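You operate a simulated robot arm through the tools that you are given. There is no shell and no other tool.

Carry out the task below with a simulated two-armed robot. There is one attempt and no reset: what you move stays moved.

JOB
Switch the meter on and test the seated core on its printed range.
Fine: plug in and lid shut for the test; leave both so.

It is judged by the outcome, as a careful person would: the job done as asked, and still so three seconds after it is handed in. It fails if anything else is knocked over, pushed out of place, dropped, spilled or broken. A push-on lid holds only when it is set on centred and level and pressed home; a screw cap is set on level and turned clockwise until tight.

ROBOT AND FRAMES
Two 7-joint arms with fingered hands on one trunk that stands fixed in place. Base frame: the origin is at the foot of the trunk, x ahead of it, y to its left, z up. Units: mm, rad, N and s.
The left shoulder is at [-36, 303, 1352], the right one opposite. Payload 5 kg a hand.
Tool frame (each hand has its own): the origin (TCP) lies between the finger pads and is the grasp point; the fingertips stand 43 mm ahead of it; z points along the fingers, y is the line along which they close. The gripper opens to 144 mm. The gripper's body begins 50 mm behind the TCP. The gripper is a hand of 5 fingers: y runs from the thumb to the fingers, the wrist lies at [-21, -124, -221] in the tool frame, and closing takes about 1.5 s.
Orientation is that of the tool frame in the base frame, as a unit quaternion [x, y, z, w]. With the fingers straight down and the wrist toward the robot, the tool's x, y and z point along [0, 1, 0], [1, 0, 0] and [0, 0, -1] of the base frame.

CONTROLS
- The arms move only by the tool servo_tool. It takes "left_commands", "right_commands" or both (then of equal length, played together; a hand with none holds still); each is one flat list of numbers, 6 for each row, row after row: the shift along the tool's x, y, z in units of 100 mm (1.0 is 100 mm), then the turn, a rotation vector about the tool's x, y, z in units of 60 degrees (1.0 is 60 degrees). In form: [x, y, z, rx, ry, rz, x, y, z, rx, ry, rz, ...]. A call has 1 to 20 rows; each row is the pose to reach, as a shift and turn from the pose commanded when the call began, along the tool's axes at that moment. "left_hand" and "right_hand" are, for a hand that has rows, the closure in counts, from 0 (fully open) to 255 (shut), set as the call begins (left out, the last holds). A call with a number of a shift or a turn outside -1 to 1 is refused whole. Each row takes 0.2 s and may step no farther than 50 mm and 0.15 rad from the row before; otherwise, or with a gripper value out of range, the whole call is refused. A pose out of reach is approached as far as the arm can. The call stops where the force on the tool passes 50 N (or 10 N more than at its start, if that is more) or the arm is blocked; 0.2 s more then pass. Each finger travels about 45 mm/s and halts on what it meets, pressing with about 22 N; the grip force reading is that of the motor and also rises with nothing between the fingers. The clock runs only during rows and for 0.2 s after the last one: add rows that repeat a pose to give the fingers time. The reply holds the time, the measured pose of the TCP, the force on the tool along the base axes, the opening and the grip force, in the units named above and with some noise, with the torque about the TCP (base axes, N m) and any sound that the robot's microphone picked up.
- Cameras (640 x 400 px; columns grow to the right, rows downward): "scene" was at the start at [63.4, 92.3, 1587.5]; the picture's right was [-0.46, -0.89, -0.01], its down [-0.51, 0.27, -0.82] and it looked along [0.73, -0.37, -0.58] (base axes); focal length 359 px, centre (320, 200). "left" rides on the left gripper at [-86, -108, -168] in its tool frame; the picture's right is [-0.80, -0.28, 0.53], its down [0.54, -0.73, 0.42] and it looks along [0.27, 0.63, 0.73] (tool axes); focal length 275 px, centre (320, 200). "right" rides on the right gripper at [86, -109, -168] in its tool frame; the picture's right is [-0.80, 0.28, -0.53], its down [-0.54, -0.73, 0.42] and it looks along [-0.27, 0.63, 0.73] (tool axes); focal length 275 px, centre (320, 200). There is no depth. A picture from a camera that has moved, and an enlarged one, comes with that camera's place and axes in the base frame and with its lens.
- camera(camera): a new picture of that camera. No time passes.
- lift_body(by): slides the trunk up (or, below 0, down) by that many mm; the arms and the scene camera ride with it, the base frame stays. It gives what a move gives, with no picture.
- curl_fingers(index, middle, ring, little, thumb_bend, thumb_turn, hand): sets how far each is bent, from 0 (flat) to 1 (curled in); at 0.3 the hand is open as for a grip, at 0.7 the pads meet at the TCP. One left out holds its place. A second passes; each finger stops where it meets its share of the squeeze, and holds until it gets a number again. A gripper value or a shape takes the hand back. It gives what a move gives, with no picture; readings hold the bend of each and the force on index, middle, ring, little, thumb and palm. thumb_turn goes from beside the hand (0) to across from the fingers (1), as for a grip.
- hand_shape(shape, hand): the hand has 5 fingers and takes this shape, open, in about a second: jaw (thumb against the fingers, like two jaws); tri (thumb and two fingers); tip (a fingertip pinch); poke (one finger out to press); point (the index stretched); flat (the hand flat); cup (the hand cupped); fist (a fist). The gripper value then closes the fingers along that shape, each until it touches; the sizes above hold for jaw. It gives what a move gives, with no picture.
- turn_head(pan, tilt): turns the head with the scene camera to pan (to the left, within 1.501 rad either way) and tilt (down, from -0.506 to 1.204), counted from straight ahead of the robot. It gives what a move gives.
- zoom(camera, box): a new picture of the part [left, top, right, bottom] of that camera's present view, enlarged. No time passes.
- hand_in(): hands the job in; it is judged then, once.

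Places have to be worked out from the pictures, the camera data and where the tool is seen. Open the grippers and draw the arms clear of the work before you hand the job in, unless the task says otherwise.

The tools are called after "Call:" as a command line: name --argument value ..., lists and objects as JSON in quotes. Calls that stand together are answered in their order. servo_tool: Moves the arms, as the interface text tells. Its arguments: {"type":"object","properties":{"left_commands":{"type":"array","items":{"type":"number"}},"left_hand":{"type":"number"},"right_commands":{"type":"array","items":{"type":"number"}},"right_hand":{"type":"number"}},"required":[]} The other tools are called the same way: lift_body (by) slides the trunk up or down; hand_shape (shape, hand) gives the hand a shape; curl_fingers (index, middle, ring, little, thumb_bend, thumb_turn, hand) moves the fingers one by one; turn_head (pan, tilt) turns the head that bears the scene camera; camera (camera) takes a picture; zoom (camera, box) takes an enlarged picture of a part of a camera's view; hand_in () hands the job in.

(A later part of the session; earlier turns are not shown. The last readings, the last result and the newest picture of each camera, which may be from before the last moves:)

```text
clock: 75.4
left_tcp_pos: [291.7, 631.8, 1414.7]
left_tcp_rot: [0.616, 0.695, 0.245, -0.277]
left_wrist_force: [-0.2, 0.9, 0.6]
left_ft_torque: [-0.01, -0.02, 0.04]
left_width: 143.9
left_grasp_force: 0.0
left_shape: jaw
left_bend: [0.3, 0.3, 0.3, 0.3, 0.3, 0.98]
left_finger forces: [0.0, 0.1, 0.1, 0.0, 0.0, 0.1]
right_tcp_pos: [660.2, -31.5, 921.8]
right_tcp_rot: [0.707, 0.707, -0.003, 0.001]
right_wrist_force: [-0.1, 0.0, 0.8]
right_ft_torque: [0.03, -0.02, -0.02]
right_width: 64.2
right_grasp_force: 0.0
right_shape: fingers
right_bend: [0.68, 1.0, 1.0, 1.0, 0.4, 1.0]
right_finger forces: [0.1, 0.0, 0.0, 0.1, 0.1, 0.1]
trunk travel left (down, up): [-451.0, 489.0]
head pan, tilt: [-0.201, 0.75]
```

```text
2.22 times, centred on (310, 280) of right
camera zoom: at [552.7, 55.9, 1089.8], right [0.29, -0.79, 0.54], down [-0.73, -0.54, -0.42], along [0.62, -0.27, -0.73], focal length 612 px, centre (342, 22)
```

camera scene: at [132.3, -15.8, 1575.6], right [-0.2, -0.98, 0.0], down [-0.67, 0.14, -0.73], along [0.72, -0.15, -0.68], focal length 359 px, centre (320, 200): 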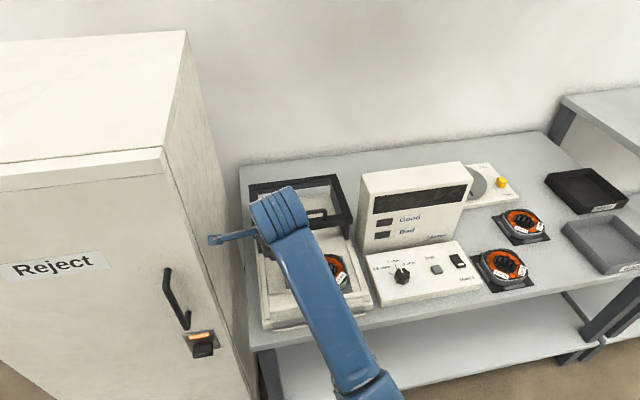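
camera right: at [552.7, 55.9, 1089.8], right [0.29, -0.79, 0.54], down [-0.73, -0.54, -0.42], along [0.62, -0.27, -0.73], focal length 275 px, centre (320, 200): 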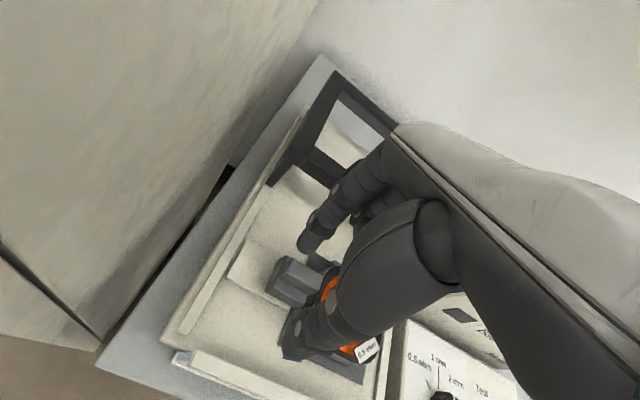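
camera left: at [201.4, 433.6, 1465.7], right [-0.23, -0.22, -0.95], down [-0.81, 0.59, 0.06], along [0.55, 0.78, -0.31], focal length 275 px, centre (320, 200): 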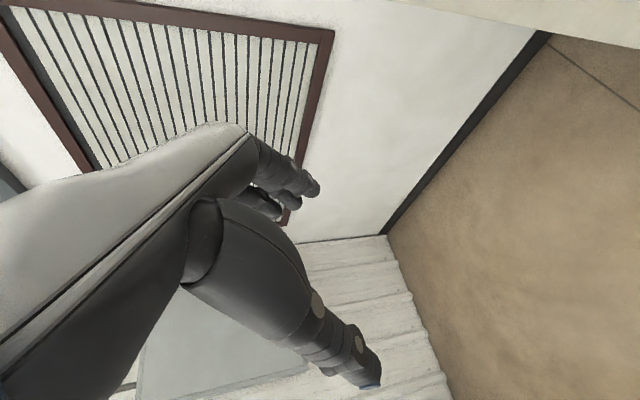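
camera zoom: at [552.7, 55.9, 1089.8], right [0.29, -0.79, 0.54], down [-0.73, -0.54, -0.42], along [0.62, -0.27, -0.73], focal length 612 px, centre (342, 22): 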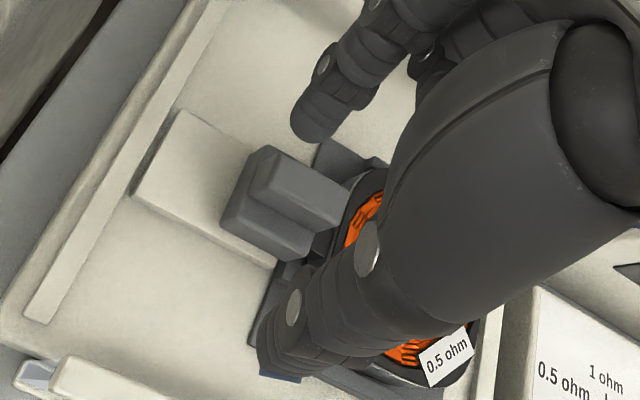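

The plug is in and stays in. Next the lid: I rise to clear its handle, set the tri shape, and move toward above the handle at about [803, -105].

Call:
servo_tool --right_commands '[-0.04, 0.07, -0.14, 0, 0, 0, -0.08, 0.13, -0.28, 0, 0, 0, -0.12, 0.2, -0.42, 0, 0, 0, -0.16, 0.27, -0.56, 0, 0, 0, -0.2, 0.33, -0.7, 0, 0, 0, -0.25, 0.4, -0.85, 0, 0, 0]'

Call:
hand_shape --hand "right" --shape "tri"

Call:
servo_tool --right_commands '[-0.08, 0.16, 0, 0, 0, 0, -0.16, 0.33, 0, 0, 0, 0, -0.24, 0.5, 0, 0, 0, 0, -0.32, 0.66, 0, 0, 0, 0, -0.4, 0.83, 0, 0, 0, 0, -0.48, 1.0, 0, 0, 0, 0]' --right_hand 140

Call:
camera --camera "right"

Call:
camera --camera "scene"

```text
clock: 77.0
left_tcp_pos: [290.7, 631.2, 1415.7]
left_tcp_rot: [0.615, 0.696, 0.246, -0.278]
left_wrist_force: [0.0, -0.2, -1.0]
left_ft_torque: [0.03, -0.03, 0.01]
left_width: 143.9
left_grasp_force: 0.0
left_shape: jaw
left_bend: [0.3, 0.3, 0.3, 0.3, 0.3, 0.98]
left_finger forces: [0.0, 0.0, 0.1, 0.0, 0.1, 0.0]
right_tcp_pos: [705.8, -79.4, 1004.0]
right_tcp_rot: [0.713, 0.7, -0.014, 0.016]
right_wrist_force: [-0.2, -0.3, 0.2]
right_ft_torque: [0.02, 0.01, 0.0]
right_width: 64.2
right_grasp_force: 0.0
right_shape: fingers
right_bend: [0.68, 1.0, 1.0, 1.0, 0.4, 1.0]
right_finger forces: [0.0, 0.1, 0.0, 0.0, 0.0, 0.0]
trunk travel left (down, up): [-451.0, 489.0]
head pan, tilt: [-0.201, 0.75]
stopped in row 6 (right hand): the arm was blocked; the commanded pose is now the measured one
```

```text
clock: 77.9
left_tcp_pos: [291.1, 632.0, 1414.9]
left_tcp_rot: [0.616, 0.695, 0.246, -0.278]
left_wrist_force: [-0.1, -0.3, -0.5]
left_ft_torque: [-0.01, 0.01, -0.02]
left_width: 144.1
left_grasp_force: 0.1
left_shape: jaw
left_bend: [0.3, 0.3, 0.3, 0.3, 0.3, 0.98]
left_finger forces: [0.1, 0.0, 0.1, 0.1, 0.0, 0.0]
right_tcp_pos: [706.2, -80.7, 1004.0]
right_tcp_rot: [0.713, 0.701, -0.014, 0.016]
right_wrist_force: [0.0, 1.0, 0.0]
right_ft_torque: [0.02, 0.01, -0.01]
right_width: 143.6
right_grasp_force: 0.0
right_shape: tri
right_bend: [0.3, 0.3, 0.99, 0.99, 0.3, 0.98]
right_finger forces: [0.1, 0.0, 0.1, 0.0, 0.0, 0.1]
trunk travel left (down, up): [-451.0, 489.0]
head pan, tilt: [-0.201, 0.75]
```

```text
clock: 79.3
left_tcp_pos: [292.3, 631.3, 1414.6]
left_tcp_rot: [0.616, 0.696, 0.246, -0.276]
left_wrist_force: [0.1, -0.7, 0.8]
left_ft_torque: [-0.01, -0.01, 0.02]
left_width: 143.9
left_grasp_force: 0.0
left_shape: jaw
left_bend: [0.3, 0.3, 0.3, 0.3, 0.3, 0.98]
left_finger forces: [0.0, 0.0, 0.0, 0.1, 0.1, 0.0]
right_tcp_pos: [801.4, -98.7, 999.5]
right_tcp_rot: [0.725, 0.688, -0.017, 0.023]
right_wrist_force: [0.3, -0.4, 0.2]
right_ft_torque: [0.02, -0.01, 0.0]
right_width: 65.3
right_grasp_force: 0.0
right_shape: tri
right_bend: [0.74, 0.47, 0.99, 0.99, 0.72, 1.0]
right_finger forces: [0.1, 0.0, 0.0, 0.0, 0.0, 0.0]
right hand out of reach, approached as far as the arm can: row 2, 3, 4, 5, 6
trunk travel left (down, up): [-451.0, 489.0]
head pan, tilt: [-0.201, 0.75]
```

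```text
taken
camera right: at [698.6, 3.4, 1160.7], right [0.24, -0.78, 0.58], down [-0.75, -0.53, -0.4], along [0.61, -0.34, -0.71], focal length 275 px, centre (320, 200)
```

right: 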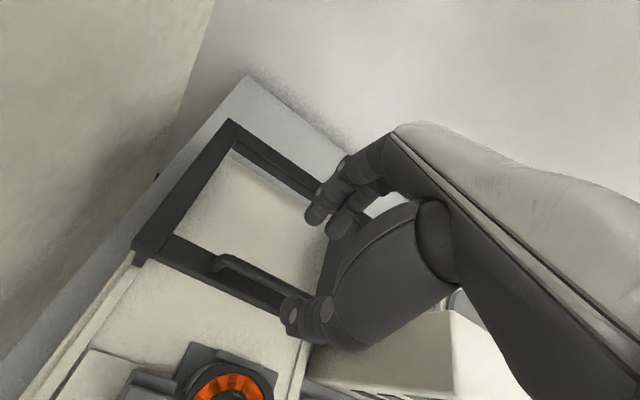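

```text
taken
camera scene: at [132.9, -16.0, 1575.5], right [-0.2, -0.98, 0.0], down [-0.67, 0.14, -0.73], along [0.72, -0.15, -0.68], focal length 359 px, centre (320, 200)
```

scene: 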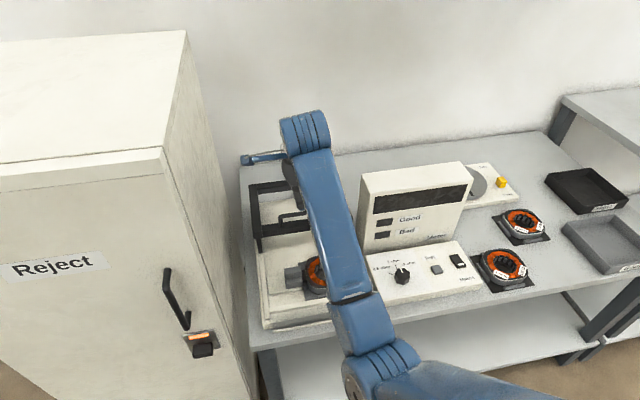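

The hand is over the handle at [801, -99, 1000], tilted about 3 degrees. I lower 40 mm and check that the reach holds.

Call:
servo_tool --right_commands '[0, 0, 0.1, 0, 0.01, 0.01, 0, 0, 0.2, 0, 0.02, 0.02, 0, 0, 0.3, 0, 0.03, 0.03, 0, 0, 0.4, 0, 0.04, 0.04]'

Call:
camera --camera "right"

Call:
zoom --camera "right" --box '[190, 170, 390, 370]'

```text
clock: 80.3
left_tcp_pos: [290.9, 632.7, 1415.2]
left_tcp_rot: [0.616, 0.696, 0.245, -0.277]
left_wrist_force: [0.5, 0.8, 0.0]
left_ft_torque: [0.03, 0.02, -0.01]
left_width: 143.9
left_grasp_force: 0.1
left_shape: jaw
left_bend: [0.3, 0.3, 0.3, 0.3, 0.3, 0.98]
left_finger forces: [0.0, 0.1, 0.1, 0.0, 0.0, 0.1]
right_tcp_pos: [803.2, -94.0, 962.5]
right_tcp_rot: [0.732, 0.682, -0.001, 0.004]
right_wrist_force: [0.5, 0.4, 0.7]
right_ft_torque: [-0.02, 0.03, 0.0]
right_width: 65.1
right_grasp_force: 0.1
right_shape: tri
right_bend: [0.74, 0.47, 0.99, 0.99, 0.72, 1.0]
right_finger forces: [0.0, 0.0, 0.0, 0.1, 0.0, 0.1]
right hand out of reach, approached as far as the arm can: row 1, 2, 3, 4
trunk travel left (down, up): [-451.0, 489.0]
head pan, tilt: [-0.201, 0.75]
```

```text
taken
camera right: at [700.2, 0.5, 1128.5], right [0.23, -0.81, 0.54], down [-0.76, -0.49, -0.42], along [0.61, -0.31, -0.73], focal length 275 px, centre (320, 200)
```

right: 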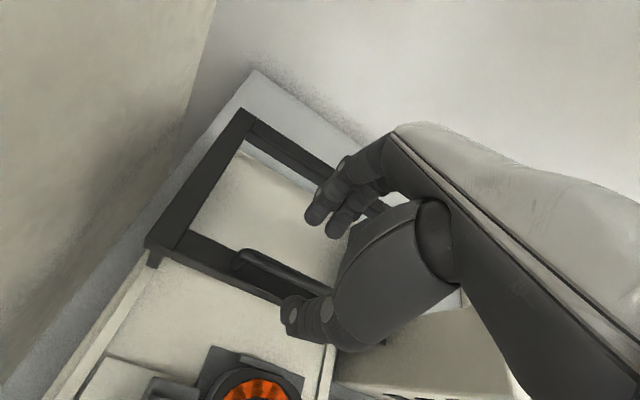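

```text
2.00 times, centred on (290, 270) of right
camera zoom: at [700.2, 0.5, 1128.5], right [0.23, -0.81, 0.54], down [-0.76, -0.49, -0.42], along [0.61, -0.31, -0.73], focal length 551 px, centre (380, 60)
```

zoom: 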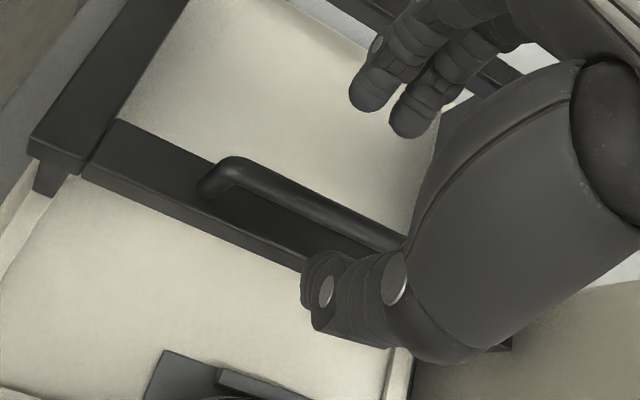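

The handle bar is at x about 798, directly between thumb and fingers. I lower another 40 mm so the fingertips go past the bar but stay above the frame.

Call:
servo_tool --right_commands '[-0.03, -0.02, 0.1, 0, 0, 0, -0.06, -0.03, 0.2, 0, 0, 0, -0.08, -0.04, 0.3, 0, 0, 0, -0.08, -0.04, 0.36, 0, 0, 0, -0.08, -0.04, 0.4, 0, 0, 0]'

Call:
camera --camera "right"

Call:
zoom --camera "right" --box '[220, 160, 400, 340]'

```text
clock: 81.5
left_tcp_pos: [291.9, 632.6, 1415.1]
left_tcp_rot: [0.616, 0.696, 0.245, -0.278]
left_wrist_force: [0.4, -0.2, 0.7]
left_ft_torque: [-0.01, 0.04, 0.0]
left_width: 144.2
left_grasp_force: 0.0
left_shape: jaw
left_bend: [0.3, 0.3, 0.3, 0.3, 0.3, 0.98]
left_finger forces: [0.0, 0.1, 0.1, 0.1, 0.0, 0.0]
right_tcp_pos: [803.6, -103.7, 930.5]
right_tcp_rot: [0.732, 0.681, 0.002, 0.011]
right_wrist_force: [0.9, 0.9, -0.1]
right_ft_torque: [-0.02, -0.02, -0.01]
right_width: 65.1
right_grasp_force: 0.0
right_shape: tri
right_bend: [0.74, 0.47, 0.99, 0.99, 0.72, 1.0]
right_finger forces: [0.0, 0.0, 0.1, 0.1, 0.0, 0.0]
right hand out of reach, approached as far as the arm can: row 2, 3, 4, 5
trunk travel left (down, up): [-451.0, 489.0]
head pan, tilt: [-0.201, 0.75]
```

```text
taken
camera right: at [699.5, -7.2, 1095.0], right [0.22, -0.81, 0.55], down [-0.76, -0.49, -0.43], along [0.62, -0.32, -0.72], focal length 275 px, centre (320, 200)
```

right: 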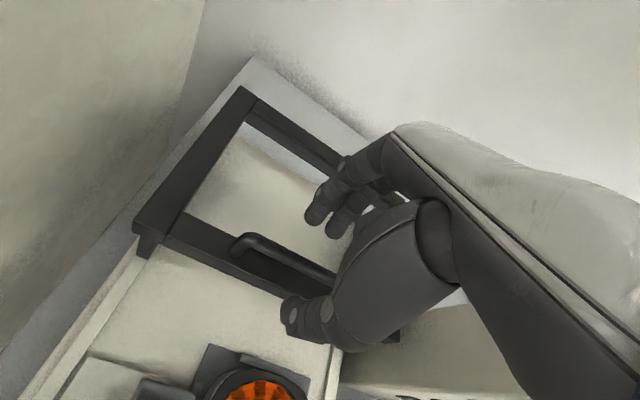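

```text
2.22 times, centred on (310, 250) of right
camera zoom: at [699.5, -7.2, 1095.0], right [0.22, -0.81, 0.55], down [-0.76, -0.49, -0.43], along [0.62, -0.32, -0.72], focal length 612 px, centre (342, 89)
```

zoom: 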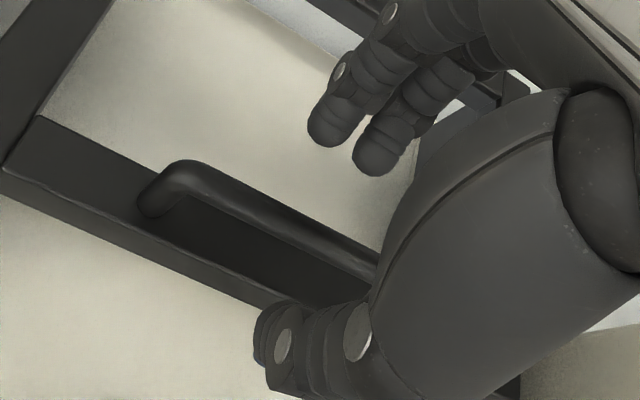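

The tips are level with the bar now. I go 10 mm lower for a secure hold and then close the grip around the handle.

Call:
servo_tool --right_commands '[0, 0, 0.06, 0, 0, 0, 0, 0, 0.12, 0, 0, 0, 0, 0, 0.12, 0, 0, 0]'

Call:
servo_tool --right_commands '[0, 0, 0, 0, 0, 0, 0, 0, 0, 0, 0, 0, 0, 0, 0, 0, 0, 0, 0, 0, 0, 0, 0, 0, 0, 0, 0, 0, 0, 0, 0, 0, 0, 0, 0, 0, 0, 0, 0, 0, 0, 0]' --right_hand 245

Call:
zoom --camera "right" --box '[220, 160, 400, 340]'

```text
clock: 82.3
left_tcp_pos: [290.9, 631.6, 1415.7]
left_tcp_rot: [0.615, 0.697, 0.245, -0.277]
left_wrist_force: [1.0, 0.2, 0.0]
left_ft_torque: [-0.01, 0.02, 0.01]
left_width: 144.0
left_grasp_force: 0.1
left_shape: jaw
left_bend: [0.3, 0.3, 0.3, 0.3, 0.3, 0.98]
left_finger forces: [0.0, 0.1, 0.1, 0.0, 0.0, 0.1]
right_tcp_pos: [806.7, -104.5, 920.2]
right_tcp_rot: [0.732, 0.682, 0.002, 0.013]
right_wrist_force: [0.5, -0.4, -1.1]
right_ft_torque: [0.01, 0.0, 0.01]
right_width: 65.2
right_grasp_force: 0.1
right_shape: tri
right_bend: [0.74, 0.47, 0.99, 0.99, 0.72, 1.0]
right_finger forces: [0.0, 0.0, 0.1, 0.0, 0.0, 0.1]
trunk travel left (down, up): [-451.0, 489.0]
head pan, tilt: [-0.201, 0.75]
```

```text
clock: 83.9
left_tcp_pos: [290.2, 631.9, 1414.8]
left_tcp_rot: [0.616, 0.696, 0.245, -0.276]
left_wrist_force: [0.9, 1.2, 0.9]
left_ft_torque: [0.02, 0.03, -0.01]
left_width: 143.9
left_grasp_force: 0.2
left_shape: jaw
left_bend: [0.3, 0.3, 0.3, 0.3, 0.3, 0.98]
left_finger forces: [0.1, 0.0, 0.0, 0.0, 0.0, 0.0]
right_tcp_pos: [804.4, -105.7, 915.6]
right_tcp_rot: [0.732, 0.681, -0.001, 0.012]
right_wrist_force: [-3.2, 0.9, 1.1]
right_ft_torque: [0.0, 0.08, 0.01]
right_width: 6.4
right_grasp_force: 0.3
right_shape: tri
right_bend: [0.71, 0.68, 0.99, 0.99, 0.7, 1.0]
right_finger forces: [0.0, 0.0, 0.0, 0.1, 3.2, 0.0]
trunk travel left (down, up): [-451.0, 489.0]
head pan, tilt: [-0.201, 0.75]
```

```text
2.22 times, centred on (310, 250) of right
camera zoom: at [699.6, -9.0, 1080.3], right [0.22, -0.81, 0.55], down [-0.76, -0.5, -0.43], along [0.62, -0.32, -0.72], focal length 612 px, centre (342, 89)
```

zoom: 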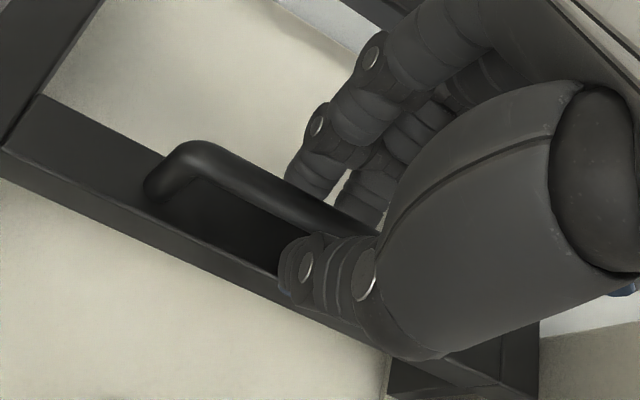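

Thumb and fingers now enclose the bar. I close fully and pull the lid slowly toward the robot, first 60 mm.

Call:
servo_tool --right_commands '[0, 0, 0, 0, 0, 0, 0, 0, 0, 0, 0, 0, -0.007, -0.1, 0, 0, 0, 0, -0.014, -0.2, 0, 0, 0, 0, -0.02, -0.3, 0, 0, 0, 0, -0.03, -0.4, 0, 0, 0, 0, -0.036, -0.5, 0, 0, 0, 0, -0.043, -0.6, 0, 0, 0, 0]' --right_hand 255

Call:
camera --camera "scene"

Call:
camera --camera "right"

```text
clock: 85.1
left_tcp_pos: [292.9, 634.0, 1413.9]
left_tcp_rot: [0.616, 0.696, 0.244, -0.277]
left_wrist_force: [-0.3, 1.0, -0.3]
left_ft_torque: [0.0, -0.03, 0.0]
left_width: 144.1
left_grasp_force: 0.0
left_shape: jaw
left_bend: [0.3, 0.3, 0.3, 0.3, 0.3, 0.98]
left_finger forces: [0.0, 0.0, 0.1, 0.0, 0.0, 0.0]
right_tcp_pos: [783.2, -111.3, 920.9]
right_tcp_rot: [0.733, 0.68, -0.002, 0.016]
right_wrist_force: [0.0, 24.6, -32.1]
right_ft_torque: [0.47, -0.15, -0.02]
right_width: 0.0
right_grasp_force: 22.5
right_shape: tri
right_bend: [0.7, 0.7, 1.0, 1.0, 0.72, 1.0]
right_finger forces: [13.1, 10.9, 0.0, 0.0, 22.5, 0.0]
trunk travel left (down, up): [-451.0, 489.0]
head pan, tilt: [-0.201, 0.75]
stopped in row 6 (right hand): the force on the tool passed its limit at 51 N (the readings are from after the stop); the commanded pose is now the measured one
```

```text
taken
camera scene: at [134.9, -12.9, 1575.4], right [-0.2, -0.98, 0.0], down [-0.67, 0.13, -0.73], along [0.72, -0.15, -0.68], focal length 359 px, centre (320, 200)
```

scene: 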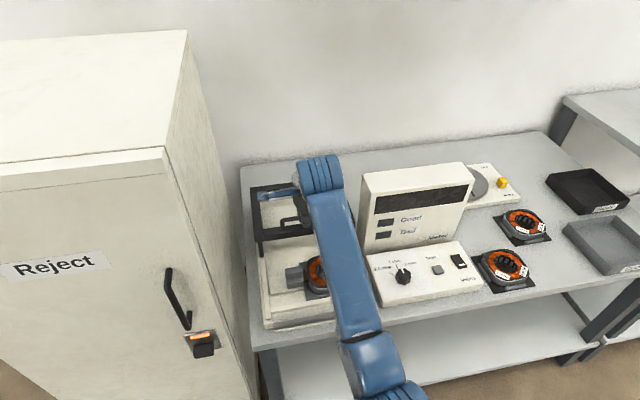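

```text
taken
camera right: at [678.5, -13.1, 1084.6], right [0.21, -0.8, 0.56], down [-0.76, -0.5, -0.42], along [0.62, -0.33, -0.71], focal length 275 px, centre (320, 200)
```

right: 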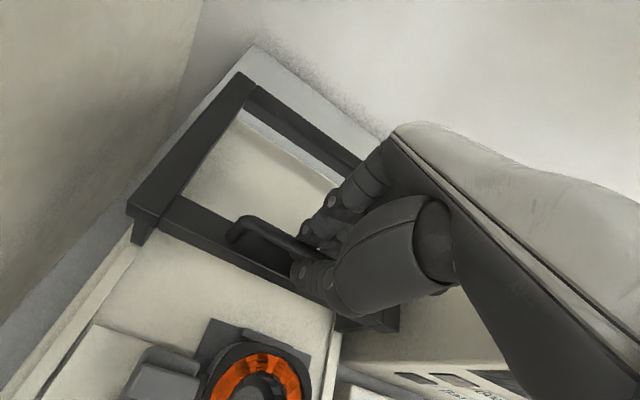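

The lid came about 21 mm, but the call stopped at 51 N because the hand drifted 5 mm up and to the right against the rails (a leftover of the reach-limited command). I undo that drift first.

Call:
servo_tool --right_commands '[0.025, 0, 0.025, 0, 0, 0, 0.05, 0, 0.05, 0, 0, 0, 0.05, 0, 0.05, 0, 0, 0]'

Call:
zoom --camera "right" --box '[120, 60, 420, 360]'

```text
clock: 85.9
left_tcp_pos: [293.6, 631.0, 1415.2]
left_tcp_rot: [0.616, 0.696, 0.245, -0.277]
left_wrist_force: [0.1, -0.7, 0.7]
left_ft_torque: [0.0, 0.0, 0.0]
left_width: 144.0
left_grasp_force: 0.0
left_shape: jaw
left_bend: [0.3, 0.3, 0.3, 0.3, 0.3, 0.98]
left_finger forces: [0.0, 0.0, 0.1, 0.0, 0.0, 0.1]
right_tcp_pos: [786.5, -110.9, 921.5]
right_tcp_rot: [0.734, 0.679, 0.001, 0.019]
right_wrist_force: [1.5, 3.6, -15.8]
right_ft_torque: [0.12, -0.12, -0.02]
right_width: 0.0
right_grasp_force: 22.5
right_shape: tri
right_bend: [0.7, 0.7, 1.0, 1.0, 0.72, 1.0]
right_finger forces: [12.9, 8.3, 0.1, 0.0, 20.8, 0.0]
trunk travel left (down, up): [-451.0, 489.0]
head pan, tilt: [-0.201, 0.75]
```

```text
1.33 times, centred on (270, 210) of right
camera zoom: at [679.4, -11.2, 1082.5], right [0.21, -0.8, 0.56], down [-0.75, -0.5, -0.43], along [0.62, -0.34, -0.71], focal length 367 px, centre (387, 187)
```

zoom: 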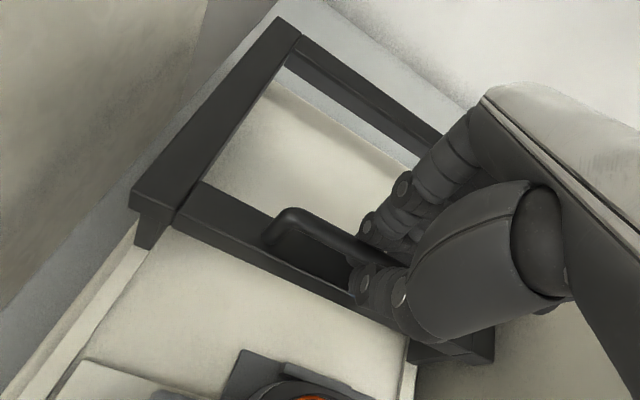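

Side force is gone and the lid's front edge is now at x about 763, so it slides in its rails. I press down a little less upward pull and go on pulling straight back another 50 mm.

Call:
servo_tool --right_commands '[0, 0, 0.03, 0, 0, 0, -0.008, -0.1, 0.03, 0, 0, 0, -0.016, -0.2, 0.025, 0, 0, 0, -0.024, -0.3, 0.022, 0, 0, 0, -0.032, -0.4, 0.02, 0, 0, 0, -0.04, -0.5, 0.017, 0, 0, 0]'

Call:
zoom --camera "right" --box '[120, 60, 420, 360]'

```text
clock: 87.3
left_tcp_pos: [291.4, 632.9, 1414.1]
left_tcp_rot: [0.616, 0.696, 0.245, -0.276]
left_wrist_force: [-1.6, -0.2, 0.3]
left_ft_torque: [0.03, -0.04, -0.04]
left_width: 143.9
left_grasp_force: 0.1
left_shape: jaw
left_bend: [0.3, 0.3, 0.3, 0.3, 0.3, 0.98]
left_finger forces: [0.0, 0.0, 0.1, 0.0, 0.0, 0.1]
right_tcp_pos: [734.9, -113.6, 920.1]
right_tcp_rot: [0.734, 0.679, 0.001, 0.024]
right_wrist_force: [1.2, 19.3, -13.1]
right_ft_torque: [0.47, -0.06, -0.01]
right_width: 0.2
right_grasp_force: 22.1
right_shape: tri
right_bend: [0.7, 0.7, 1.0, 1.0, 0.72, 1.0]
right_finger forces: [12.8, 8.0, 0.0, 0.0, 20.3, 0.1]
trunk travel left (down, up): [-451.0, 489.0]
head pan, tilt: [-0.201, 0.75]
```

```text
1.33 times, centred on (270, 210) of right
camera zoom: at [627.8, -11.8, 1081.2], right [0.2, -0.8, 0.57], down [-0.75, -0.5, -0.43], along [0.63, -0.34, -0.7], focal length 367 px, centre (387, 187)
```

zoom: 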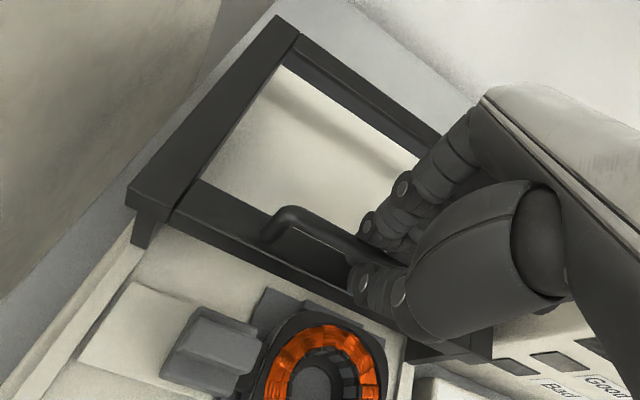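

The lid moved another 51 mm smoothly, passing toward the plug and core with clearance. There is 19 N of side pull, so I shift 3 mm left and continue 50 mm.

Call:
servo_tool --right_commands '[0.03, 0, 0.03, 0, 0, 0, 0.026, -0.1, 0.03, 0, 0, 0, 0.02, -0.2, 0.03, 0, 0, 0, 0.014, -0.3, 0.026, 0, 0, 0, 0.007, -0.4, 0.023, 0, 0, 0, 0, -0.5, 0.02, 0, 0, 0]'

Call:
zoom --camera "right" --box '[120, 60, 420, 360]'

Call:
camera --camera "scene"

```text
clock: 88.7
left_tcp_pos: [290.2, 630.9, 1416.3]
left_tcp_rot: [0.616, 0.695, 0.246, -0.278]
left_wrist_force: [0.0, -0.4, 0.7]
left_ft_torque: [-0.02, -0.03, -0.01]
left_width: 143.9
left_grasp_force: 0.0
left_shape: jaw
left_bend: [0.3, 0.3, 0.3, 0.3, 0.3, 0.98]
left_finger forces: [0.0, 0.1, 0.0, 0.0, 0.0, 0.1]
right_tcp_pos: [681.6, -105.0, 915.0]
right_tcp_rot: [0.733, 0.68, 0.003, 0.017]
right_wrist_force: [-1.0, -9.4, 10.8]
right_ft_torque: [0.01, 0.1, -0.03]
right_width: 0.0
right_grasp_force: 22.1
right_shape: tri
right_bend: [0.7, 0.7, 1.0, 1.0, 0.73, 1.0]
right_finger forces: [7.4, 0.0, 0.0, 0.0, 34.1, 0.1]
trunk travel left (down, up): [-451.0, 489.0]
head pan, tilt: [-0.201, 0.75]
```

```text
1.33 times, centred on (270, 210) of right
camera zoom: at [575.9, -7.1, 1076.8], right [0.21, -0.8, 0.56], down [-0.75, -0.5, -0.43], along [0.62, -0.33, -0.71], focal length 367 px, centre (387, 187)
```

zoom: 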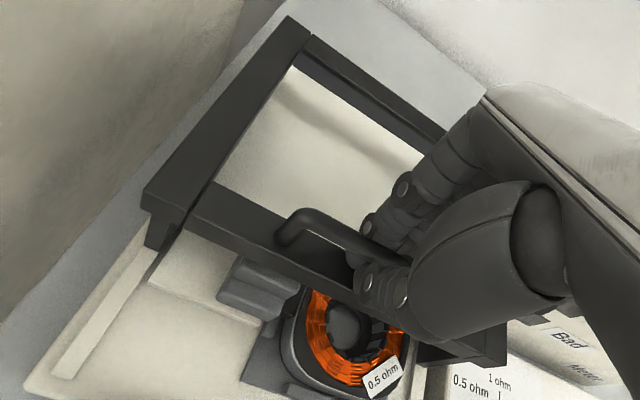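

```text
taken
camera scene: at [130.6, -16.6, 1575.7], right [-0.2, -0.98, 0.0], down [-0.67, 0.14, -0.73], along [0.72, -0.15, -0.68], focal length 359 px, centre (320, 200)
```

scene: 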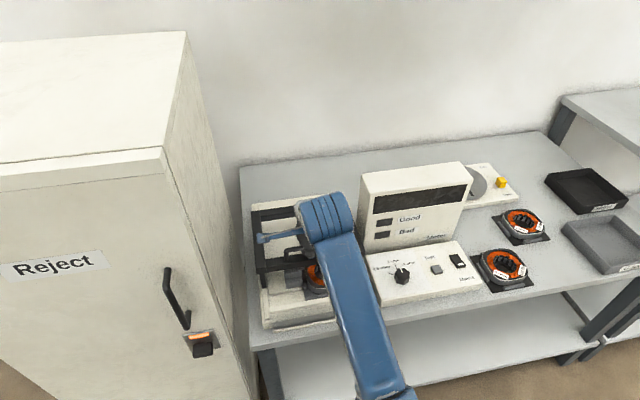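

Now 125 mm closed, with small forces. I continue 40 mm, correcting slightly right and up.

Call:
servo_tool --right_commands '[-0.015, 0, -0.02, 0, 0, 0, -0.025, -0.1, -0.02, 0, 0, 0, -0.035, -0.2, -0.022, 0, 0, 0, -0.043, -0.3, -0.025, 0, 0, 0, -0.05, -0.4, -0.028, 0, 0, 0]'

Call:
zoom --camera "right" --box '[120, 60, 420, 360]'

```text
clock: 89.9
left_tcp_pos: [290.5, 632.4, 1415.6]
left_tcp_rot: [0.616, 0.695, 0.245, -0.278]
left_wrist_force: [-0.6, 0.1, -0.5]
left_ft_torque: [-0.01, 0.01, 0.01]
left_width: 143.9
left_grasp_force: 0.1
left_shape: jaw
left_bend: [0.3, 0.3, 0.3, 0.3, 0.3, 0.98]
left_finger forces: [0.0, 0.0, 0.0, 0.0, 0.1, 0.0]
right_tcp_pos: [641.8, -106.0, 914.2]
right_tcp_rot: [0.733, 0.68, 0.002, 0.018]
right_wrist_force: [0.6, 3.5, -3.8]
right_ft_torque: [0.02, -0.02, -0.03]
right_width: 0.0
right_grasp_force: 21.8
right_shape: tri
right_bend: [0.7, 0.7, 1.0, 1.0, 0.73, 1.0]
right_finger forces: [7.5, 0.1, 0.0, 0.1, 20.5, 0.0]
trunk travel left (down, up): [-451.0, 489.0]
head pan, tilt: [-0.201, 0.75]
```

```text
1.33 times, centred on (270, 210) of right
camera zoom: at [535.7, -8.4, 1077.0], right [0.21, -0.8, 0.56], down [-0.75, -0.5, -0.43], along [0.62, -0.33, -0.71], focal length 367 px, centre (387, 187)
```

zoom: 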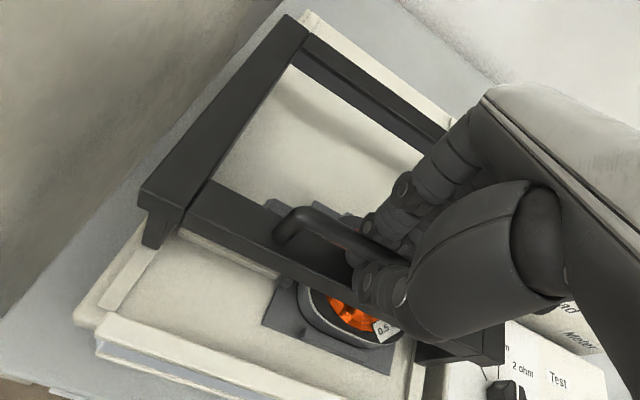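

Nearly there: 163 mm closed with forces of a few newtons. I pull on until it meets its stop.

Call:
servo_tool --right_commands '[-0.008, -0.08, -0.005, 0, 0, 0, -0.015, -0.16, -0.008, 0, 0, 0, -0.022, -0.24, -0.01, 0, 0, 0, -0.03, -0.32, -0.012, 0, 0, 0]'

Call:
zoom --camera "right" --box '[120, 60, 420, 360]'

Call:
camera --camera "scene"

```text
clock: 90.9
left_tcp_pos: [291.5, 632.2, 1414.8]
left_tcp_rot: [0.616, 0.696, 0.244, -0.277]
left_wrist_force: [-0.3, -0.6, 0.3]
left_ft_torque: [0.01, 0.01, -0.03]
left_width: 144.0
left_grasp_force: 0.1
left_shape: jaw
left_bend: [0.3, 0.3, 0.3, 0.3, 0.3, 0.98]
left_finger forces: [0.1, 0.1, 0.0, 0.1, 0.0, 0.0]
right_tcp_pos: [609.7, -106.7, 915.0]
right_tcp_rot: [0.733, 0.68, 0.001, 0.017]
right_wrist_force: [-0.3, 6.7, -12.7]
right_ft_torque: [0.03, -0.01, -0.07]
right_width: 0.0
right_grasp_force: 22.1
right_shape: tri
right_bend: [0.7, 0.7, 1.0, 1.0, 0.73, 1.0]
right_finger forces: [7.1, 0.0, 0.1, 0.0, 20.8, 0.0]
trunk travel left (down, up): [-451.0, 489.0]
head pan, tilt: [-0.201, 0.75]
```

```text
1.33 times, centred on (270, 210) of right
camera zoom: at [504.6, -8.8, 1077.9], right [0.21, -0.8, 0.56], down [-0.75, -0.5, -0.43], along [0.62, -0.33, -0.71], focal length 367 px, centre (387, 187)
```

zoom: 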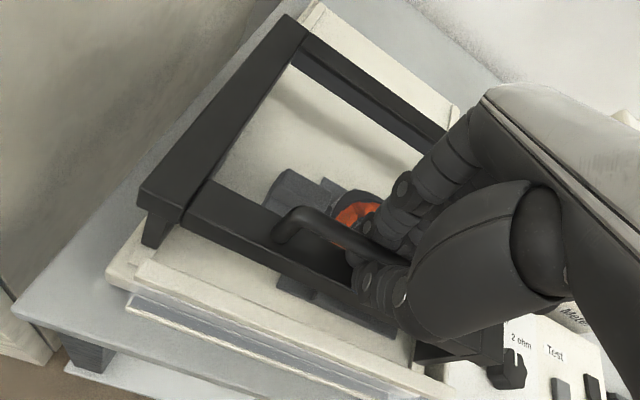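

```text
taken
camera scene: at [132.7, -15.2, 1575.4], right [-0.2, -0.98, 0.0], down [-0.67, 0.14, -0.73], along [0.72, -0.15, -0.68], focal length 359 px, centre (320, 200)
```

scene: 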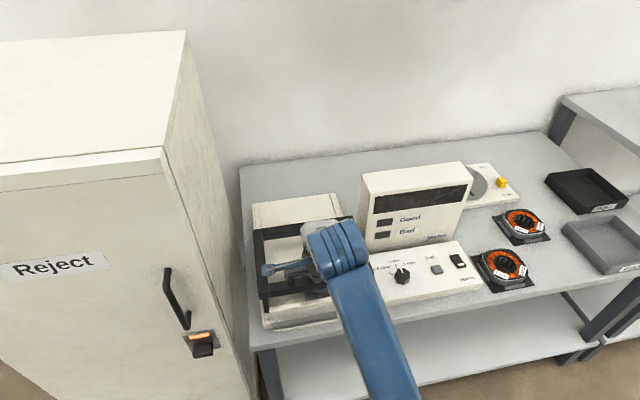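

It still slides freely (195 mm now), and the front legs are just short of the front bar. I continue in 4 mm steps until it stops.

Call:
servo_tool --right_commands '[-0.004, -0.04, 0.005, 0, 0, 0, -0.007, -0.08, 0.005, 0, 0, 0, -0.01, -0.12, 0.005, 0, 0, 0, -0.014, -0.16, 0.005, 0, 0, 0, -0.017, -0.2, 0.003, 0, 0, 0]'

Call:
zoom --camera "right" --box '[120, 60, 420, 360]'

```text
clock: 92.1
left_tcp_pos: [292.2, 632.6, 1414.6]
left_tcp_rot: [0.616, 0.696, 0.244, -0.277]
left_wrist_force: [0.0, 0.5, 1.1]
left_ft_torque: [-0.01, 0.01, 0.01]
left_width: 144.0
left_grasp_force: 0.2
left_shape: jaw
left_bend: [0.3, 0.3, 0.3, 0.3, 0.3, 0.98]
left_finger forces: [0.0, 0.0, 0.1, 0.0, 0.0, 0.0]
right_tcp_pos: [591.9, -107.1, 914.0]
right_tcp_rot: [0.733, 0.68, 0.002, 0.017]
right_wrist_force: [3.2, 4.9, -8.6]
right_ft_torque: [0.08, -0.02, -0.07]
right_width: 0.0
right_grasp_force: 21.7
right_shape: tri
right_bend: [0.7, 0.7, 1.0, 1.0, 0.73, 1.0]
right_finger forces: [8.4, 0.0, 0.0, 0.0, 19.3, 0.0]
trunk travel left (down, up): [-451.0, 489.0]
head pan, tilt: [-0.201, 0.75]
```

```text
1.33 times, centred on (270, 210) of right
camera zoom: at [485.7, -8.9, 1077.5], right [0.21, -0.8, 0.56], down [-0.75, -0.5, -0.43], along [0.62, -0.33, -0.71], focal length 367 px, centre (387, 187)
```

zoom: 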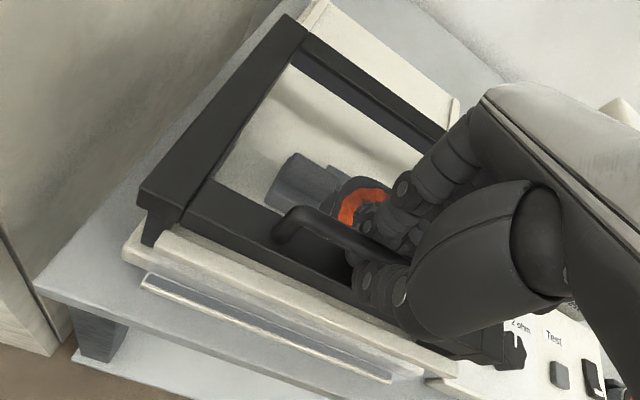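

A first 3 N of resistance shows; the legs are just behind the front bar. I pull another 10 mm.

Call:
servo_tool --right_commands '[-0.003, -0.03, 0, 0, 0, 0, -0.005, -0.06, 0, 0, 0, 0, -0.008, -0.09, 0, 0, 0, 0, -0.01, -0.12, 0, 0, 0, 0]'

Call:
zoom --camera "right" --box '[120, 60, 420, 360]'

```text
clock: 93.1
left_tcp_pos: [295.9, 632.8, 1413.3]
left_tcp_rot: [0.617, 0.695, 0.243, -0.278]
left_wrist_force: [0.1, -0.2, -0.3]
left_ft_torque: [-0.02, 0.01, 0.03]
left_width: 144.0
left_grasp_force: 0.0
left_shape: jaw
left_bend: [0.3, 0.3, 0.3, 0.3, 0.3, 0.98]
left_finger forces: [0.0, 0.0, 0.0, 0.0, 0.1, 0.0]
right_tcp_pos: [582.3, -109.0, 915.8]
right_tcp_rot: [0.734, 0.679, 0.003, 0.019]
right_wrist_force: [39.7, 4.3, 5.5]
right_ft_torque: [0.31, -0.73, -0.27]
right_width: 0.3
right_grasp_force: 22.5
right_shape: tri
right_bend: [0.7, 0.7, 1.0, 1.0, 0.74, 1.0]
right_finger forces: [40.0, 12.0, 0.0, 0.1, 11.2, 0.0]
trunk travel left (down, up): [-451.0, 489.0]
head pan, tilt: [-0.201, 0.75]
```

```text
1.33 times, centred on (270, 210) of right
camera zoom: at [476.5, -10.3, 1078.1], right [0.21, -0.8, 0.56], down [-0.75, -0.49, -0.43], along [0.63, -0.33, -0.71], focal length 367 px, centre (387, 187)
```

zoom: 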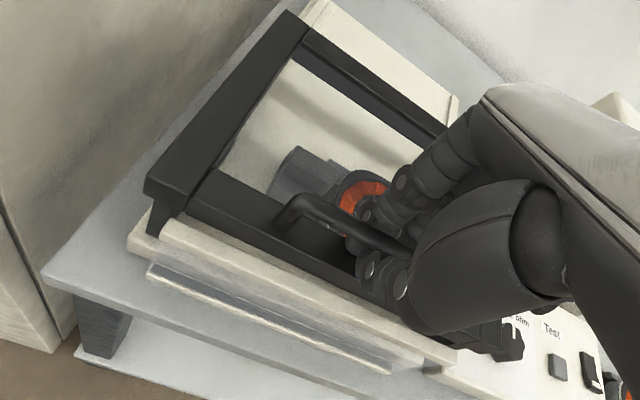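

The force rose to 40 N: the lid is against its stop, shut. I ease the pull by 4 mm, then open the fingers.

Call:
servo_tool --right_commands '[0.001, 0.015, 0, 0, 0, 0, 0.003, 0.03, 0, 0, 0, 0, 0.004, 0.045, 0, 0, 0, 0]'

Call:
servo_tool --right_commands '[0, 0, 0, 0, 0, 0, 0, 0, 0, 0, 0, 0, 0, 0, 0, 0, 0, 0, 0, 0, 0, 0, 0, 0, 0, 0, 0, 0, 0, 0]' --right_hand 140

Call:
zoom --camera "right" --box '[120, 60, 420, 360]'

```text
clock: 93.9
left_tcp_pos: [292.9, 632.8, 1415.6]
left_tcp_rot: [0.617, 0.695, 0.244, -0.277]
left_wrist_force: [-0.3, 1.2, -0.1]
left_ft_torque: [-0.01, -0.03, -0.01]
left_width: 143.9
left_grasp_force: 0.1
left_shape: jaw
left_bend: [0.3, 0.3, 0.3, 0.3, 0.3, 0.98]
left_finger forces: [0.0, 0.1, 0.0, 0.1, 0.0, 0.0]
right_tcp_pos: [582.9, -108.6, 915.2]
right_tcp_rot: [0.733, 0.68, 0.002, 0.018]
right_wrist_force: [27.9, -0.3, 14.0]
right_ft_torque: [0.32, -0.74, -0.28]
right_width: 0.1
right_grasp_force: 22.2
right_shape: tri
right_bend: [0.7, 0.7, 1.0, 1.0, 0.74, 1.0]
right_finger forces: [41.4, 10.4, 0.1, 0.0, 14.2, 0.0]
trunk travel left (down, up): [-451.0, 489.0]
head pan, tilt: [-0.201, 0.75]
```

```text
clock: 95.1
left_tcp_pos: [292.1, 630.9, 1413.4]
left_tcp_rot: [0.616, 0.696, 0.245, -0.276]
left_wrist_force: [-0.2, -0.3, -1.0]
left_ft_torque: [-0.03, 0.05, 0.0]
left_width: 144.1
left_grasp_force: 0.2
left_shape: jaw
left_bend: [0.3, 0.3, 0.3, 0.3, 0.3, 0.98]
left_finger forces: [0.0, 0.0, 0.0, 0.0, 0.1, 0.0]
right_tcp_pos: [582.6, -108.1, 914.4]
right_tcp_rot: [0.733, 0.68, 0.002, 0.018]
right_wrist_force: [-0.3, 0.0, -1.0]
right_ft_torque: [0.02, 0.01, -0.01]
right_width: 64.6
right_grasp_force: 0.1
right_shape: tri
right_bend: [0.74, 0.47, 0.99, 0.99, 0.72, 1.0]
right_finger forces: [0.0, 0.0, 0.0, 0.0, 0.0, 0.1]
trunk travel left (down, up): [-451.0, 489.0]
head pan, tilt: [-0.201, 0.75]
```

```text
1.33 times, centred on (270, 210) of right
camera zoom: at [476.7, -10.3, 1077.8], right [0.21, -0.8, 0.56], down [-0.75, -0.5, -0.43], along [0.62, -0.33, -0.71], focal length 367 px, centre (387, 187)
```

zoom: 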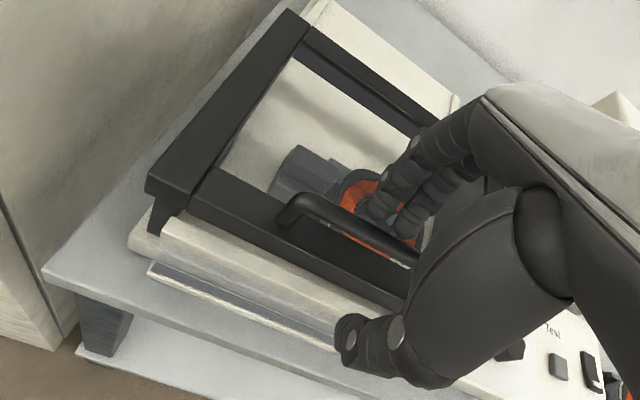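

The fingers are open and the lid stays at its stop. I rise 90 mm straight up and move right, so the scene camera can see the fixture.

Call:
servo_tool --right_commands '[0, 0, -0.12, 0, 0, 0, 0, 0, -0.25, 0, 0, 0, 0, 0, -0.4, 0, 0, 0, 0, 0, -0.6, 0, 0, 0, 0, 0, -0.8, 0, 0, 0, 0, 0, -0.95, 0, 0, 0]'

Call:
servo_tool --right_commands '[-0.16, 0, 0, 0, 0, 0, -0.33, 0, 0, 0, 0, 0, -0.5, 0, 0, 0, 0, 0, -0.66, 0, 0, 0, 0, 0, -0.83, 0, 0, 0, 0, 0, -1.0, 0, 0, 0, 0, 0]'

Call:
servo_tool --right_commands '[-0.16, 0, 0, 0, 0, 0, -0.33, 0, 0, 0, 0, 0, -0.5, 0, 0, 0, 0, 0, -0.66, 0, 0, 0, 0, 0, -0.83, 0, 0, 0, 0, 0, -1.0, 0, 0, 0, 0, 0]'

Call:
camera --camera "scene"

Call:
camera --camera "right"

```text
clock: 96.5
left_tcp_pos: [291.4, 632.1, 1414.4]
left_tcp_rot: [0.616, 0.696, 0.246, -0.277]
left_wrist_force: [1.0, 0.0, 0.0]
left_ft_torque: [0.01, 0.04, 0.0]
left_width: 144.0
left_grasp_force: 0.1
left_shape: jaw
left_bend: [0.3, 0.3, 0.3, 0.3, 0.3, 0.98]
left_finger forces: [0.0, 0.0, 0.0, 0.0, 0.0, 0.0]
right_tcp_pos: [580.3, -104.8, 1009.2]
right_tcp_rot: [0.733, 0.68, 0.002, 0.017]
right_wrist_force: [0.1, -0.3, -1.0]
right_ft_torque: [-0.03, 0.02, 0.02]
right_width: 64.6
right_grasp_force: 0.0
right_shape: tri
right_bend: [0.74, 0.47, 0.99, 0.99, 0.72, 1.0]
right_finger forces: [0.1, 0.0, 0.0, 0.1, 0.1, 0.0]
trunk travel left (down, up): [-451.0, 489.0]
head pan, tilt: [-0.201, 0.75]
```

```text
clock: 97.9
left_tcp_pos: [291.0, 631.4, 1416.7]
left_tcp_rot: [0.616, 0.696, 0.245, -0.277]
left_wrist_force: [-0.9, -0.6, 0.9]
left_ft_torque: [0.02, 0.01, 0.0]
left_width: 143.8
left_grasp_force: 0.0
left_shape: jaw
left_bend: [0.3, 0.3, 0.3, 0.3, 0.3, 0.98]
left_finger forces: [0.0, 0.0, 0.1, 0.0, 0.0, 0.1]
right_tcp_pos: [563.5, -165.9, 1010.1]
right_tcp_rot: [0.743, 0.669, -0.002, 0.027]
right_wrist_force: [-0.2, 0.2, 0.1]
right_ft_torque: [0.02, 0.01, 0.0]
right_width: 64.5
right_grasp_force: 0.1
right_shape: tri
right_bend: [0.74, 0.47, 0.99, 0.99, 0.72, 1.0]
right_finger forces: [0.0, 0.1, 0.0, 0.1, 0.0, 0.1]
right hand out of reach, approached as far as the arm can: row 3, 4, 5, 6
trunk travel left (down, up): [-451.0, 489.0]
head pan, tilt: [-0.201, 0.75]
```

```text
clock: 99.3
left_tcp_pos: [290.1, 631.1, 1415.9]
left_tcp_rot: [0.616, 0.696, 0.245, -0.277]
left_wrist_force: [0.8, 0.3, -0.8]
left_ft_torque: [0.01, 0.01, 0.02]
left_width: 143.6
left_grasp_force: 0.0
left_shape: jaw
left_bend: [0.3, 0.3, 0.3, 0.3, 0.3, 0.98]
left_finger forces: [0.0, 0.0, 0.0, 0.1, 0.0, 0.0]
right_tcp_pos: [545.0, -188.1, 1005.3]
right_tcp_rot: [0.751, 0.66, -0.007, 0.035]
right_wrist_force: [0.2, 0.2, 0.8]
right_ft_torque: [0.01, -0.03, -0.01]
right_width: 64.6
right_grasp_force: 0.0
right_shape: tri
right_bend: [0.74, 0.47, 0.99, 0.99, 0.72, 1.0]
right_finger forces: [0.0, 0.1, 0.1, 0.0, 0.0, 0.0]
right hand out of reach, approached as far as the arm can: row 1, 2, 3, 4, 5, 6
trunk travel left (down, up): [-451.0, 489.0]
head pan, tilt: [-0.201, 0.75]
```

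```text
taken
camera scene: at [132.1, -16.2, 1575.6], right [-0.2, -0.98, 0.0], down [-0.67, 0.14, -0.73], along [0.72, -0.15, -0.68], focal length 359 px, centre (320, 200)
```

scene: 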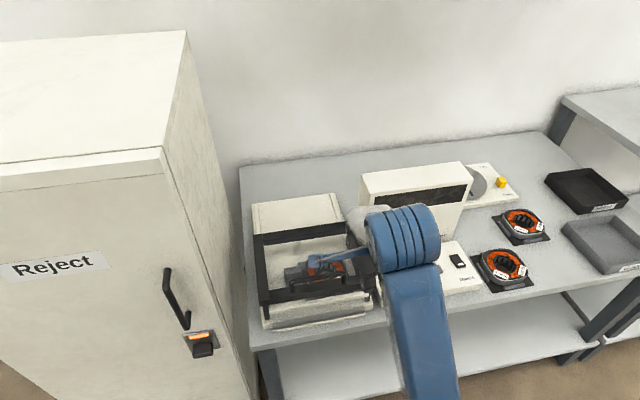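

```text
taken
camera right: at [442.8, -79.1, 1163.3], right [0.16, -0.79, 0.59], down [-0.77, -0.47, -0.42], along [0.61, -0.39, -0.69], focal length 275 px, centre (320, 200)
```

right: 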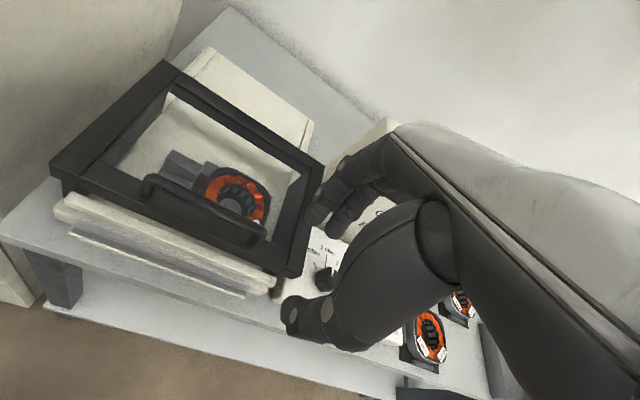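

The lid is shut over core and plug. The arm hit its fold limit while going right, so I bring the command back left by 100 mm (close to where the hand really is), before going forward and then right.

Call:
servo_tool --right_commands '[0.16, 0, 0, 0, 0, 0, 0.33, 0, 0, 0, 0, 0, 0.5, 0, 0, 0, 0, 0, 0.66, 0, 0, 0, 0, 0, 0.83, 0, 0, 0, 0, 0, 1.0, 0, 0, 0, 0, 0]'

Call:
servo_tool --right_commands '[0, 0.14, 0, 0, 0, 0, 0, 0.28, 0, 0, 0, 0, 0, 0.42, 0, 0, 0, 0, 0, 0.56, 0, 0, 0, 0, 0, 0.7, 0, 0, 0, 0, 0, 0.84, 0, 0, 0, 0]'

Call:
camera --camera "scene"

```text
clock: 100.7
left_tcp_pos: [292.4, 633.2, 1414.0]
left_tcp_rot: [0.616, 0.696, 0.245, -0.277]
left_wrist_force: [0.6, 0.8, -0.2]
left_ft_torque: [-0.01, 0.02, -0.01]
left_width: 144.1
left_grasp_force: 0.0
left_shape: jaw
left_bend: [0.3, 0.3, 0.3, 0.3, 0.3, 0.98]
left_finger forces: [0.0, 0.1, 0.0, 0.0, 0.0, 0.1]
right_tcp_pos: [557.8, -86.0, 999.3]
right_tcp_rot: [0.751, 0.66, -0.007, 0.035]
right_wrist_force: [-0.3, 0.1, -0.3]
right_ft_torque: [-0.01, -0.03, 0.01]
right_width: 64.5
right_grasp_force: 0.1
right_shape: tri
right_bend: [0.74, 0.47, 0.99, 0.99, 0.72, 1.0]
right_finger forces: [0.0, 0.0, 0.0, 0.0, 0.0, 0.1]
trunk travel left (down, up): [-451.0, 489.0]
head pan, tilt: [-0.201, 0.75]
```

```text
clock: 102.1
left_tcp_pos: [291.0, 631.3, 1415.0]
left_tcp_rot: [0.616, 0.696, 0.245, -0.276]
left_wrist_force: [0.5, 0.3, -0.7]
left_ft_torque: [0.0, 0.02, 0.02]
left_width: 144.1
left_grasp_force: 0.0
left_shape: jaw
left_bend: [0.3, 0.3, 0.3, 0.3, 0.3, 0.98]
left_finger forces: [0.1, 0.1, 0.0, 0.1, 0.0, 0.0]
right_tcp_pos: [640.3, -95.2, 1002.3]
right_tcp_rot: [0.75, 0.66, -0.007, 0.035]
right_wrist_force: [-0.1, 0.0, -1.3]
right_ft_torque: [-0.02, 0.02, 0.01]
right_width: 64.5
right_grasp_force: 0.0
right_shape: tri
right_bend: [0.74, 0.47, 0.99, 0.99, 0.72, 1.0]
right_finger forces: [0.0, 0.0, 0.0, 0.0, 0.1, 0.0]
trunk travel left (down, up): [-451.0, 489.0]
head pan, tilt: [-0.201, 0.75]
```

```text
taken
camera scene: at [132.6, -15.7, 1575.6], right [-0.2, -0.98, 0.0], down [-0.67, 0.14, -0.73], along [0.72, -0.15, -0.68], focal length 359 px, centre (320, 200)
```

scene: 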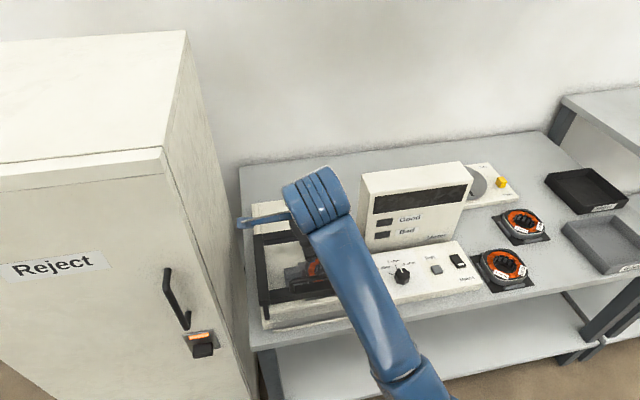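

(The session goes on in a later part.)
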